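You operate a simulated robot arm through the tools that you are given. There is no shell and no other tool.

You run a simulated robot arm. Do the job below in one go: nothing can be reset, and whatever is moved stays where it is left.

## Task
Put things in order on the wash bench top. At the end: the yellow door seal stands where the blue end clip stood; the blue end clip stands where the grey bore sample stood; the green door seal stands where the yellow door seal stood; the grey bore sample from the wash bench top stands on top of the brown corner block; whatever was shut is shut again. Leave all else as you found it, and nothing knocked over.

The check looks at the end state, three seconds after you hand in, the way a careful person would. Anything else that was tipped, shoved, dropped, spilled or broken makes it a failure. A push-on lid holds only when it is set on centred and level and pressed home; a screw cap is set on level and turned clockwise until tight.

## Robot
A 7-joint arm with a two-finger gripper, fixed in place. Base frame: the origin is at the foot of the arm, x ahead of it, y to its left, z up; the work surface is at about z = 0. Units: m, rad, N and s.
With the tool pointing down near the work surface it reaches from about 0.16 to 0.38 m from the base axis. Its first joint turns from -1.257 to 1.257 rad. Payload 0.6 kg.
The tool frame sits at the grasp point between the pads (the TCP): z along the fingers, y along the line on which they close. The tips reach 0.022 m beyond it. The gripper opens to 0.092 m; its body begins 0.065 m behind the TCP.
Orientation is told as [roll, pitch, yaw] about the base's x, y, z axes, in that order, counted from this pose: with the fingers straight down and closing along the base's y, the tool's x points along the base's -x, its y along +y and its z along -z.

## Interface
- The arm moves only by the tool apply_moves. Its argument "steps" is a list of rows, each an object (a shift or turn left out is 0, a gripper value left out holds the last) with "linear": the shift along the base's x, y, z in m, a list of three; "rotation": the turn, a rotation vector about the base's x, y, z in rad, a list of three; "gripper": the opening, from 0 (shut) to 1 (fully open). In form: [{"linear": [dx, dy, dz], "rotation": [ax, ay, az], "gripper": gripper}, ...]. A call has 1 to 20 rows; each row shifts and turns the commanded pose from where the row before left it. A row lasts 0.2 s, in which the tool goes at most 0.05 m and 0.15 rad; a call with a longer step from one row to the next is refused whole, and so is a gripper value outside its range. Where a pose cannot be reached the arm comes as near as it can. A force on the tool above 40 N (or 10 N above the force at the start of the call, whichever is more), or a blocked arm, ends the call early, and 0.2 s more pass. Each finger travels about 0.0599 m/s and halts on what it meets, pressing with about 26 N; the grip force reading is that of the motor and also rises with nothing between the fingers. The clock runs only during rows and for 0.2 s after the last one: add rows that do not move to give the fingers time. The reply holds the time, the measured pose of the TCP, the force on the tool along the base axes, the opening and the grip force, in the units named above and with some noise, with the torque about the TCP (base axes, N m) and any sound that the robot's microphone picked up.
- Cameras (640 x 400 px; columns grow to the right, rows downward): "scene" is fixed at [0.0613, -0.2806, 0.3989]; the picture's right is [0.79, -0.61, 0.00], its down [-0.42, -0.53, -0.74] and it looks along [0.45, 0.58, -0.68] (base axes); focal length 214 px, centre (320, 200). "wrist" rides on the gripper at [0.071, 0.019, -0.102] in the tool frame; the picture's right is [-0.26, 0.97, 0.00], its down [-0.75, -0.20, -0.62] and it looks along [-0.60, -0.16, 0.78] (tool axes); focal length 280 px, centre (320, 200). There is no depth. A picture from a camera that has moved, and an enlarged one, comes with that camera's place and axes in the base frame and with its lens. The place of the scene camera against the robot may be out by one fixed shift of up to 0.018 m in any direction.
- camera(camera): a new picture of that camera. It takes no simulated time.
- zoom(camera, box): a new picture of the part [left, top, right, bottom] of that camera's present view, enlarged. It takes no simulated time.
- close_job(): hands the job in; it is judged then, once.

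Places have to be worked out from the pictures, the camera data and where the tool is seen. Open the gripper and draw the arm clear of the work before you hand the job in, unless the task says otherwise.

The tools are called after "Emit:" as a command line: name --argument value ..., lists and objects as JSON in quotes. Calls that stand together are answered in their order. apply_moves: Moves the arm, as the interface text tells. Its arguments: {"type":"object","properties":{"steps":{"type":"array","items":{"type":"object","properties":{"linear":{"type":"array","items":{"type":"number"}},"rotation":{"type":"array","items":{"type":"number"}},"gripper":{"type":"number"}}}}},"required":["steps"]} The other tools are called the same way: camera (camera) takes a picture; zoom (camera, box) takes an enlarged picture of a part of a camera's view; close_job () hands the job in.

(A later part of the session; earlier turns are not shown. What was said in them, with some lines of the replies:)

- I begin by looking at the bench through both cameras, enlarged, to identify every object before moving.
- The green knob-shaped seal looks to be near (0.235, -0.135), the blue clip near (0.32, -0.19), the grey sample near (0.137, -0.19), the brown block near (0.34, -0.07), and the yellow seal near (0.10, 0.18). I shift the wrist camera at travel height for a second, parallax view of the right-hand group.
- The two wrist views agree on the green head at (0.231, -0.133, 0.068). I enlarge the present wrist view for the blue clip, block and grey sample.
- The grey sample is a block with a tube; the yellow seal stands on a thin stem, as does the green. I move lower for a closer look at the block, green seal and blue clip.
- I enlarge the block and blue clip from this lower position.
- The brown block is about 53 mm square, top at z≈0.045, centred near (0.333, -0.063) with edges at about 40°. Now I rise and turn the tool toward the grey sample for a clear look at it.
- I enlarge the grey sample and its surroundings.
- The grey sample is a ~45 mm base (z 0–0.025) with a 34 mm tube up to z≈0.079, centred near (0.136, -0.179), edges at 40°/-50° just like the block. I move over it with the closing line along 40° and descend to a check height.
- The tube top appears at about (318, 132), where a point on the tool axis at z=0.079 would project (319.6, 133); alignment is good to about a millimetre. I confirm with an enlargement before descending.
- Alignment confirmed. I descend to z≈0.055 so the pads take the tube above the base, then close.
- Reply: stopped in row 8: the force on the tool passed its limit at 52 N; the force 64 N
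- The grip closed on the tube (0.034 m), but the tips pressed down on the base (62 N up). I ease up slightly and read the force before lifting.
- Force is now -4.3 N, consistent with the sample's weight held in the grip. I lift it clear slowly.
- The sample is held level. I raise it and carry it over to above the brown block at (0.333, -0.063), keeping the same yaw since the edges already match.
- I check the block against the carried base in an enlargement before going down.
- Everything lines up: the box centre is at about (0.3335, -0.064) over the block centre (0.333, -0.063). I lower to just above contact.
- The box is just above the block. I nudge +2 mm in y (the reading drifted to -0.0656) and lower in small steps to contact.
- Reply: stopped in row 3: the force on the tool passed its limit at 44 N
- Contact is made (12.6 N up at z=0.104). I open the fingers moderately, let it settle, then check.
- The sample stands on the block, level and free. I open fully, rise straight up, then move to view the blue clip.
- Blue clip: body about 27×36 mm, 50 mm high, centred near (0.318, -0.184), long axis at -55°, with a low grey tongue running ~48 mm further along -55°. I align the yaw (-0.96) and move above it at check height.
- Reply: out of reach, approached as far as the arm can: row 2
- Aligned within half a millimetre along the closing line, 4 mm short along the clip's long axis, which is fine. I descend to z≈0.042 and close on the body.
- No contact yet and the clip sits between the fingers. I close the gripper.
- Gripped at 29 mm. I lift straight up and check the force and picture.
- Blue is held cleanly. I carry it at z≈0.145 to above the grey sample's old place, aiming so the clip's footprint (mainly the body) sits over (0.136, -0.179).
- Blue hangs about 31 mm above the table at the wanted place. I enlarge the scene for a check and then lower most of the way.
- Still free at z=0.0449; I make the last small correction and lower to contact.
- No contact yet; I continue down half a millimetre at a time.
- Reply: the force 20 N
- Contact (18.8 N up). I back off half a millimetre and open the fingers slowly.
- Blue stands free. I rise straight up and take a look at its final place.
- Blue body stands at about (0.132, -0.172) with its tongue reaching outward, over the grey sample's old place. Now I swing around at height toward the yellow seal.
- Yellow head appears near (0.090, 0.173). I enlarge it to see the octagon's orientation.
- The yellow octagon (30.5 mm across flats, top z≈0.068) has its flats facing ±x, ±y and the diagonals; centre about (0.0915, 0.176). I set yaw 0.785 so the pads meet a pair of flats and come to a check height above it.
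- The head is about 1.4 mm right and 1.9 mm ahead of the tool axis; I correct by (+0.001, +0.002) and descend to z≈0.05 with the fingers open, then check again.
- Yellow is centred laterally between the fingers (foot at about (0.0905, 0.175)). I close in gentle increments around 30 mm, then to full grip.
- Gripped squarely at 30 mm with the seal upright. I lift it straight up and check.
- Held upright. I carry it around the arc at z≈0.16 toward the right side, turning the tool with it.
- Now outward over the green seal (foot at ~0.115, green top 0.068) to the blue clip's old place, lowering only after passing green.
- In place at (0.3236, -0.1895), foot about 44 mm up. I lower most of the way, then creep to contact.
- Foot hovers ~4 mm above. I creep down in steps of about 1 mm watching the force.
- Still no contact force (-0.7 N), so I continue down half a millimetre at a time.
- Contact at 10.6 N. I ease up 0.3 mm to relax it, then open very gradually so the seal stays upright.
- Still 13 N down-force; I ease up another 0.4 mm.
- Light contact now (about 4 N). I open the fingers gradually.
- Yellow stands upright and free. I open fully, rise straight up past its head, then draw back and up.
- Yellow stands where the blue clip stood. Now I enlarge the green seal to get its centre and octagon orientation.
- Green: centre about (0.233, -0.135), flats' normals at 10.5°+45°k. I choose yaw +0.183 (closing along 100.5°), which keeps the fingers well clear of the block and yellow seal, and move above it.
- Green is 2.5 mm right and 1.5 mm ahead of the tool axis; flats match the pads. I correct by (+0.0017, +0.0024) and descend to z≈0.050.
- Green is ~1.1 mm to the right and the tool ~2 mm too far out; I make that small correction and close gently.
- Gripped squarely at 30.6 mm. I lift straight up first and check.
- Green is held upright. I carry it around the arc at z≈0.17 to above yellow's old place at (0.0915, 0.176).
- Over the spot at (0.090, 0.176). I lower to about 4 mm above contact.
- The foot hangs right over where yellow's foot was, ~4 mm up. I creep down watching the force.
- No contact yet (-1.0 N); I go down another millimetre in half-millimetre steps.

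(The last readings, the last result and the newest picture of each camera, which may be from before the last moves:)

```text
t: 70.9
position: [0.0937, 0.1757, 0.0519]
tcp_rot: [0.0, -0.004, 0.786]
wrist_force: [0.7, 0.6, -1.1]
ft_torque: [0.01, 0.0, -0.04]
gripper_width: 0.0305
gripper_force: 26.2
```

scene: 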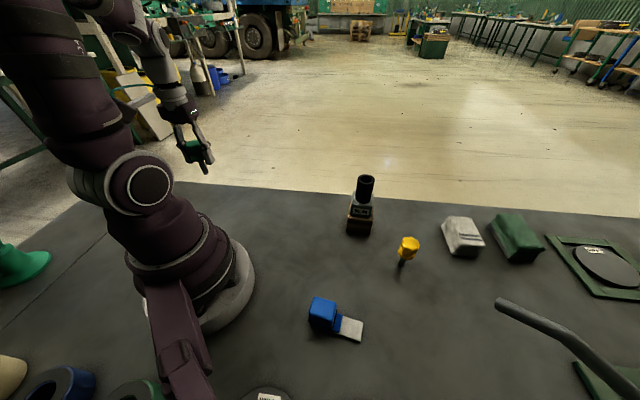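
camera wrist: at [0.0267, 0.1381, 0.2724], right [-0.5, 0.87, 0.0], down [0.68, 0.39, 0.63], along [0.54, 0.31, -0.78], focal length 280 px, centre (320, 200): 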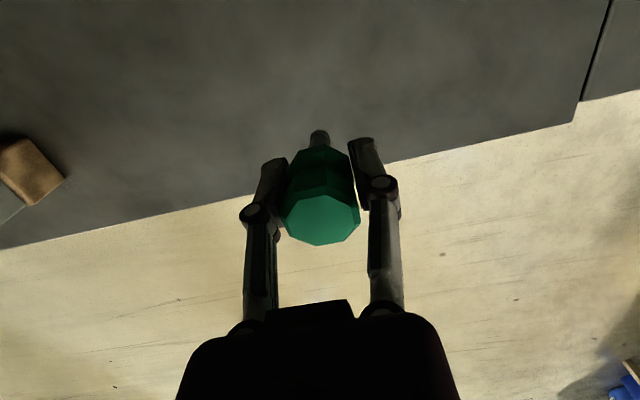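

Still free (-1.1 N); another half millimetre at a time.

Emit:
apply_moves --steps '[{"linear": [0, 0, -0.0005]}, {"linear": [0, 0, -0.0003]}, {"linear": [0, 0, 0]}]'

```text
t: 71.7
position: [0.0932, 0.1764, 0.0492]
tcp_rot: [0.004, -0.003, 0.787]
wrist_force: [-1.2, -1.9, 23.6]
ft_torque: [-0.1, 0.07, -0.01]
gripper_width: 0.0303
gripper_force: 26.6
```

Contact at 23.6 N; I ease up 0.7 mm to relax it before releasing.

Emit:
apply_moves --steps '[{"linear": [0, 0, 0.0007]}, {"linear": [0, 0, 0]}]'

```text
t: 72.3
position: [0.092, 0.1761, 0.0495]
tcp_rot: [0.001, -0.002, 0.787]
wrist_force: [-0.4, 1.0, -1.8]
ft_torque: [-0.03, -0.02, 0.01]
gripper_width: 0.0304
gripper_force: 26.0
```

Now it hangs a fraction of a millimetre off the table; I lower 0.3 mm for light contact.

Emit:
apply_moves --steps '[{"linear": [0, 0, -0.0003]}, {"linear": [0, 0, 0]}]'

```text
t: 72.9
position: [0.0928, 0.1746, 0.0501]
tcp_rot: [0.002, -0.002, 0.784]
wrist_force: [-0.5, 1.2, -1.1]
ft_torque: [0.02, 0.01, -0.01]
gripper_width: 0.03
gripper_force: 25.8
```

Still about its own weight; one more 0.3 mm.

Emit:
apply_moves --steps '[{"linear": [0, 0, -0.0003]}, {"linear": [0, 0, 0]}]'

```text
t: 73.5
position: [0.0932, 0.1755, 0.0509]
tcp_rot: [0.002, -0.002, 0.786]
wrist_force: [-0.5, -0.5, 0.2]
ft_torque: [0.03, -0.01, -0.02]
gripper_width: 0.0306
gripper_force: 26.7
```

The reading is 0.2 N, so the table now carries the seal's weight. I open very gradually.

Emit:
apply_moves --steps '[{"gripper": 0.335}, {"gripper": 0.345}, {"gripper": 0.36}, {"gripper": 0.38}, {"gripper": 0.42}, {"gripper": 0.5}, {"gripper": 0.6}, {"gripper": 0.7}, {"gripper": 0.7}]'

Emit:
camera --camera "wrist"

Emit:
zoom --camera "scene" --box '[170, 150, 270, 230]'

```text
t: 75.5
position: [0.0929, 0.176, 0.0503]
tcp_rot: [0.002, -0.004, 0.787]
wrist_force: [-0.2, -0.2, -0.2]
ft_torque: [0.0, 0.01, -0.01]
gripper_width: 0.0642
gripper_force: 0.0
```

```text
taken
camera wrist: at [0.0293, 0.1384, 0.152], right [-0.5, 0.87, 0.0], down [0.68, 0.39, 0.63], along [0.54, 0.31, -0.78], focal length 280 px, centre (320, 200)
```

wrist: 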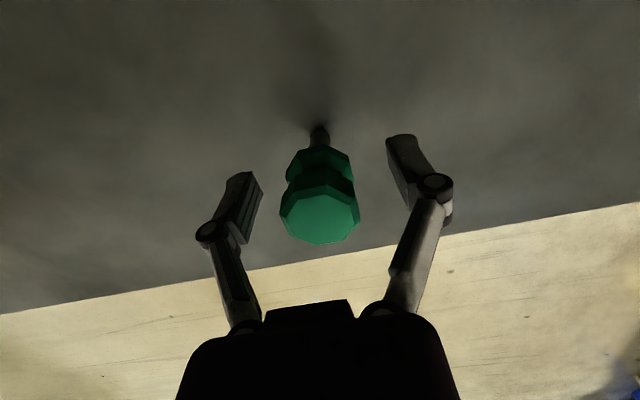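

```text
5.00 times, centred on (220, 190) of scene
camera zoom: at [0.0613, -0.2806, 0.3989], right [0.79, -0.61, 0.0], down [-0.42, -0.53, -0.74], along [0.45, 0.58, -0.68], focal length 1072 px, centre (820, 250)
```

zoom: 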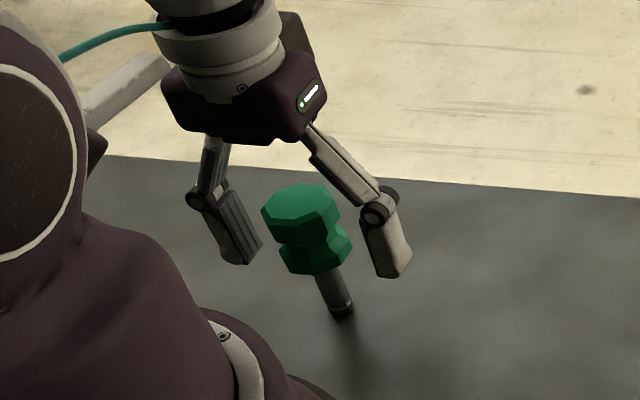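

Green stands upright in yellow's old place. I open fully and rise straight up well clear.

Emit:
apply_moves --steps '[{"gripper": 1.0}, {"gripper": 1.0}, {"linear": [0, 0, 0.01]}, {"linear": [0, 0, 0.02]}, {"linear": [0, 0, 0.03]}, {"linear": [0, 0, 0.04]}, {"linear": [0, 0, 0.04]}, {"linear": [0, 0, 0.03]}, {"linear": [0, 0, 0]}, {"linear": [0, 0, 0]}]'

Emit:
camera --camera "wrist"

Emit:
camera --camera "scene"

```text
t: 77.7
position: [0.0917, 0.1744, 0.2175]
tcp_rot: [0.003, -0.002, 0.785]
wrist_force: [-0.4, -0.2, -0.1]
ft_torque: [-0.01, 0.02, 0.02]
gripper_width: 0.0918
gripper_force: 0.1
```

```text
taken
camera wrist: at [0.0273, 0.1387, 0.3199], right [-0.5, 0.87, 0.0], down [0.68, 0.39, 0.63], along [0.54, 0.31, -0.78], focal length 280 px, centre (320, 200)
```

wrist: 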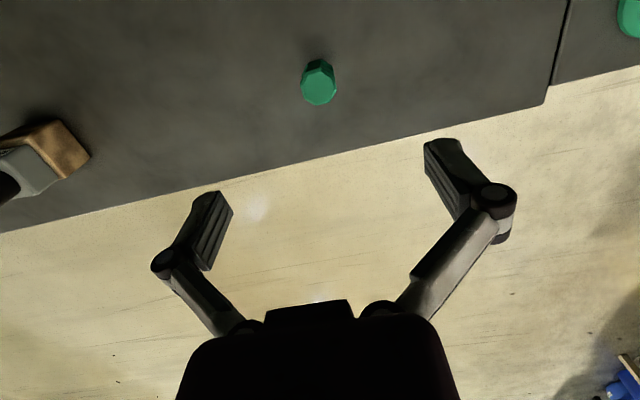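

```text
taken
```

scene: 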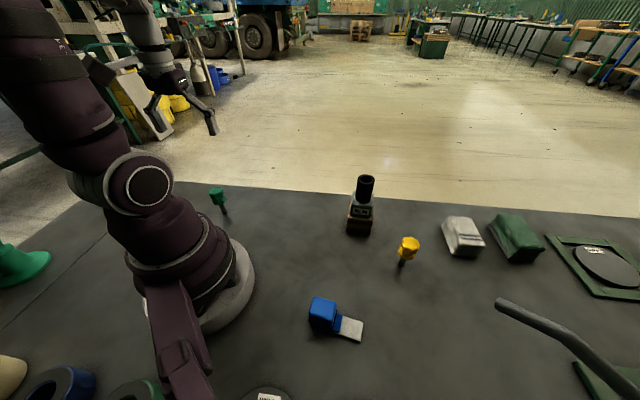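

All four pieces are in place. I enlarge the scene for a final check of the stack, the blue clip and the yellow seal.

Emit:
zoom --camera "scene" --box '[320, 160, 440, 280]'

Emit:
zoom --camera "scene" --box '[270, 270, 390, 370]'

Emit:
zoom --camera "scene" --box '[170, 170, 270, 240]'

```text
3.33 times, centred on (380, 220) of scene
camera zoom: at [0.0613, -0.2806, 0.3989], right [0.79, -0.61, 0.0], down [-0.42, -0.53, -0.74], along [0.45, 0.58, -0.68], focal length 715 px, centre (120, 133)
```

zoom: 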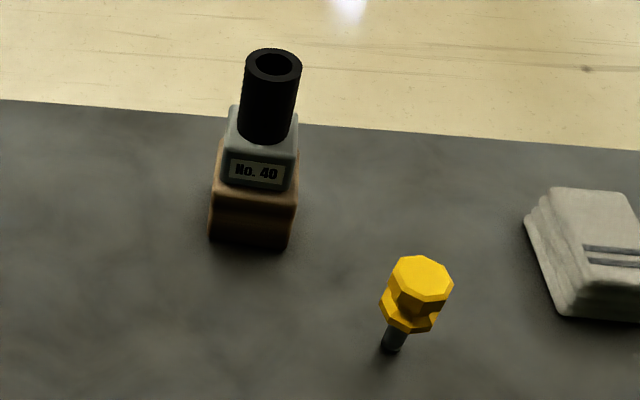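

```text
4.00 times, centred on (330, 320) of scene
camera zoom: at [0.0613, -0.2806, 0.3989], right [0.79, -0.61, 0.0], down [-0.42, -0.53, -0.74], along [0.45, 0.58, -0.68], focal length 858 px, centre (280, -280)
```

zoom: 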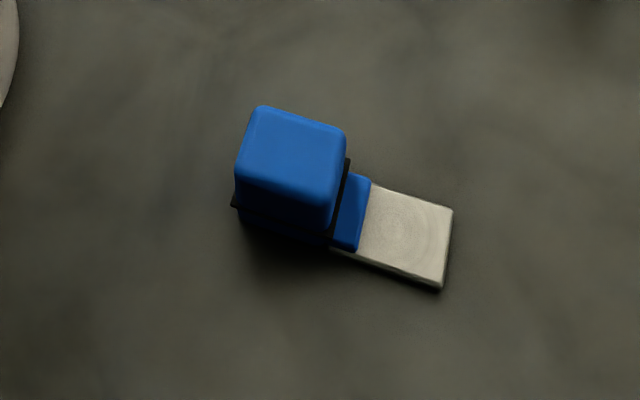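

```text
5.71 times, centred on (220, 205) of scene
camera zoom: at [0.0613, -0.2806, 0.3989], right [0.79, -0.61, 0.0], down [-0.42, -0.53, -0.74], along [0.45, 0.58, -0.68], focal length 1226 px, centre (891, 171)
```

zoom: 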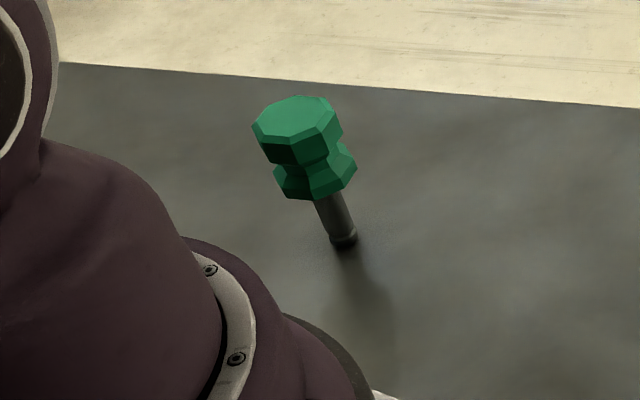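

Everything stands upright: sample on the block, yellow at the clip's old place, green at yellow's, blue at the sample's. I draw the open gripper up and back to a neutral pose clear of all pieces.

Emit:
apply_moves --steps '[{"linear": [0.02, -0.015, 0.02], "rotation": [0, 0, -0.1]}, {"linear": [0.025, -0.025, 0.01], "rotation": [0, 0, -0.1]}, {"linear": [0.025, -0.03, 0], "rotation": [0, 0, -0.1]}, {"linear": [0.02, -0.03, 0], "rotation": [0, 0, -0.1]}, {"linear": [0.015, -0.03, 0], "rotation": [0, 0, -0.1]}, {"linear": [0.01, -0.02, 0], "rotation": [0, 0, -0.1]}, {"linear": [0, 0, 0]}, {"linear": [0, 0, 0]}]'

Emit:
camera --camera "wrist"

Emit:
camera --camera "scene"

```text
t: 79.5
position: [0.207, 0.0263, 0.2499]
tcp_rot: [0.002, -0.002, 0.185]
wrist_force: [-0.7, -0.1, 0.2]
ft_torque: [0.0, 0.02, -0.01]
gripper_width: 0.092
gripper_force: 0.1
```

```text
taken
camera wrist: at [0.134, 0.0316, 0.3513], right [0.08, 1.0, 0.0], down [0.78, -0.06, 0.63], along [0.62, -0.05, -0.78], focal length 280 px, centre (320, 200)
```

wrist: 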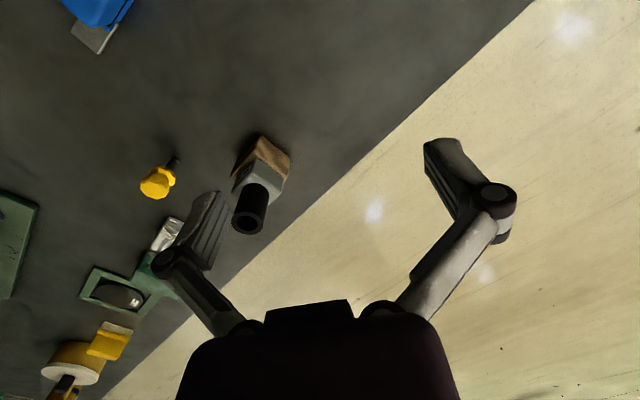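

```text
taken
```

scene: 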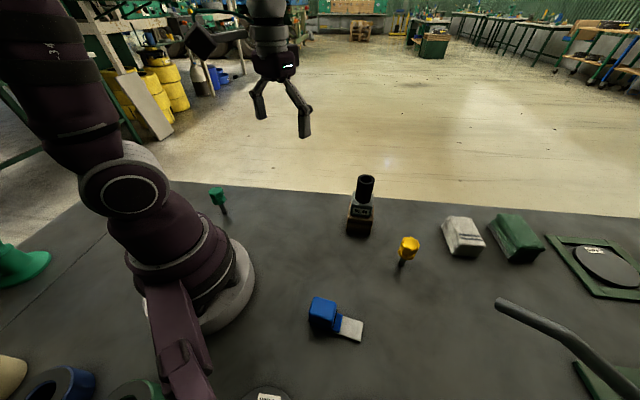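

The arm is clear, the gripper open, and every piece stands upright in its required place with nothing else disturbed, so I hand the job in.

Emit:
close_job

```text
The job is handed in.
```

I've handed the job in. In the last pictures all four pieces stood upright where the task puts them, and the arm was clear with the gripper open.

| Piece | Where it stands now |
|---|---|
| Grey bore sample | On top of the brown corner block, edges lined up, set within a few millimetres of centre |
| Blue end clip | Where the grey sample stood, around (0.136, -0.179) |
| Yellow door seal | Where the blue clip stood, at about (0.324, -0.191) |
| Green door seal | Where the yellow seal stood, at about (0.092, 0.176) |

- **Blue clip's reference point:** the clip has a low grey tongue on one side, so its body centre and the centre of its whole outline are about 23 mm apart. I couldn't tell which one counts as where it stood, so I aimed between them, nearer the body. The body centre is about 8 mm off the mark and the whole-outline centre about 15 mm off. The same choice fixed the yellow seal's position.
- **Contact with the grey sample:** as the fingers first closed on its tube, the tips pressed on its base and the force limit stopped the move at 52 N. I eased off, and it lifted and set down level.
- **Nothing shut:** I saw nothing that was shut, so there was nothing to close again.
- **Other items:** I saw nothing else on the bench moved.
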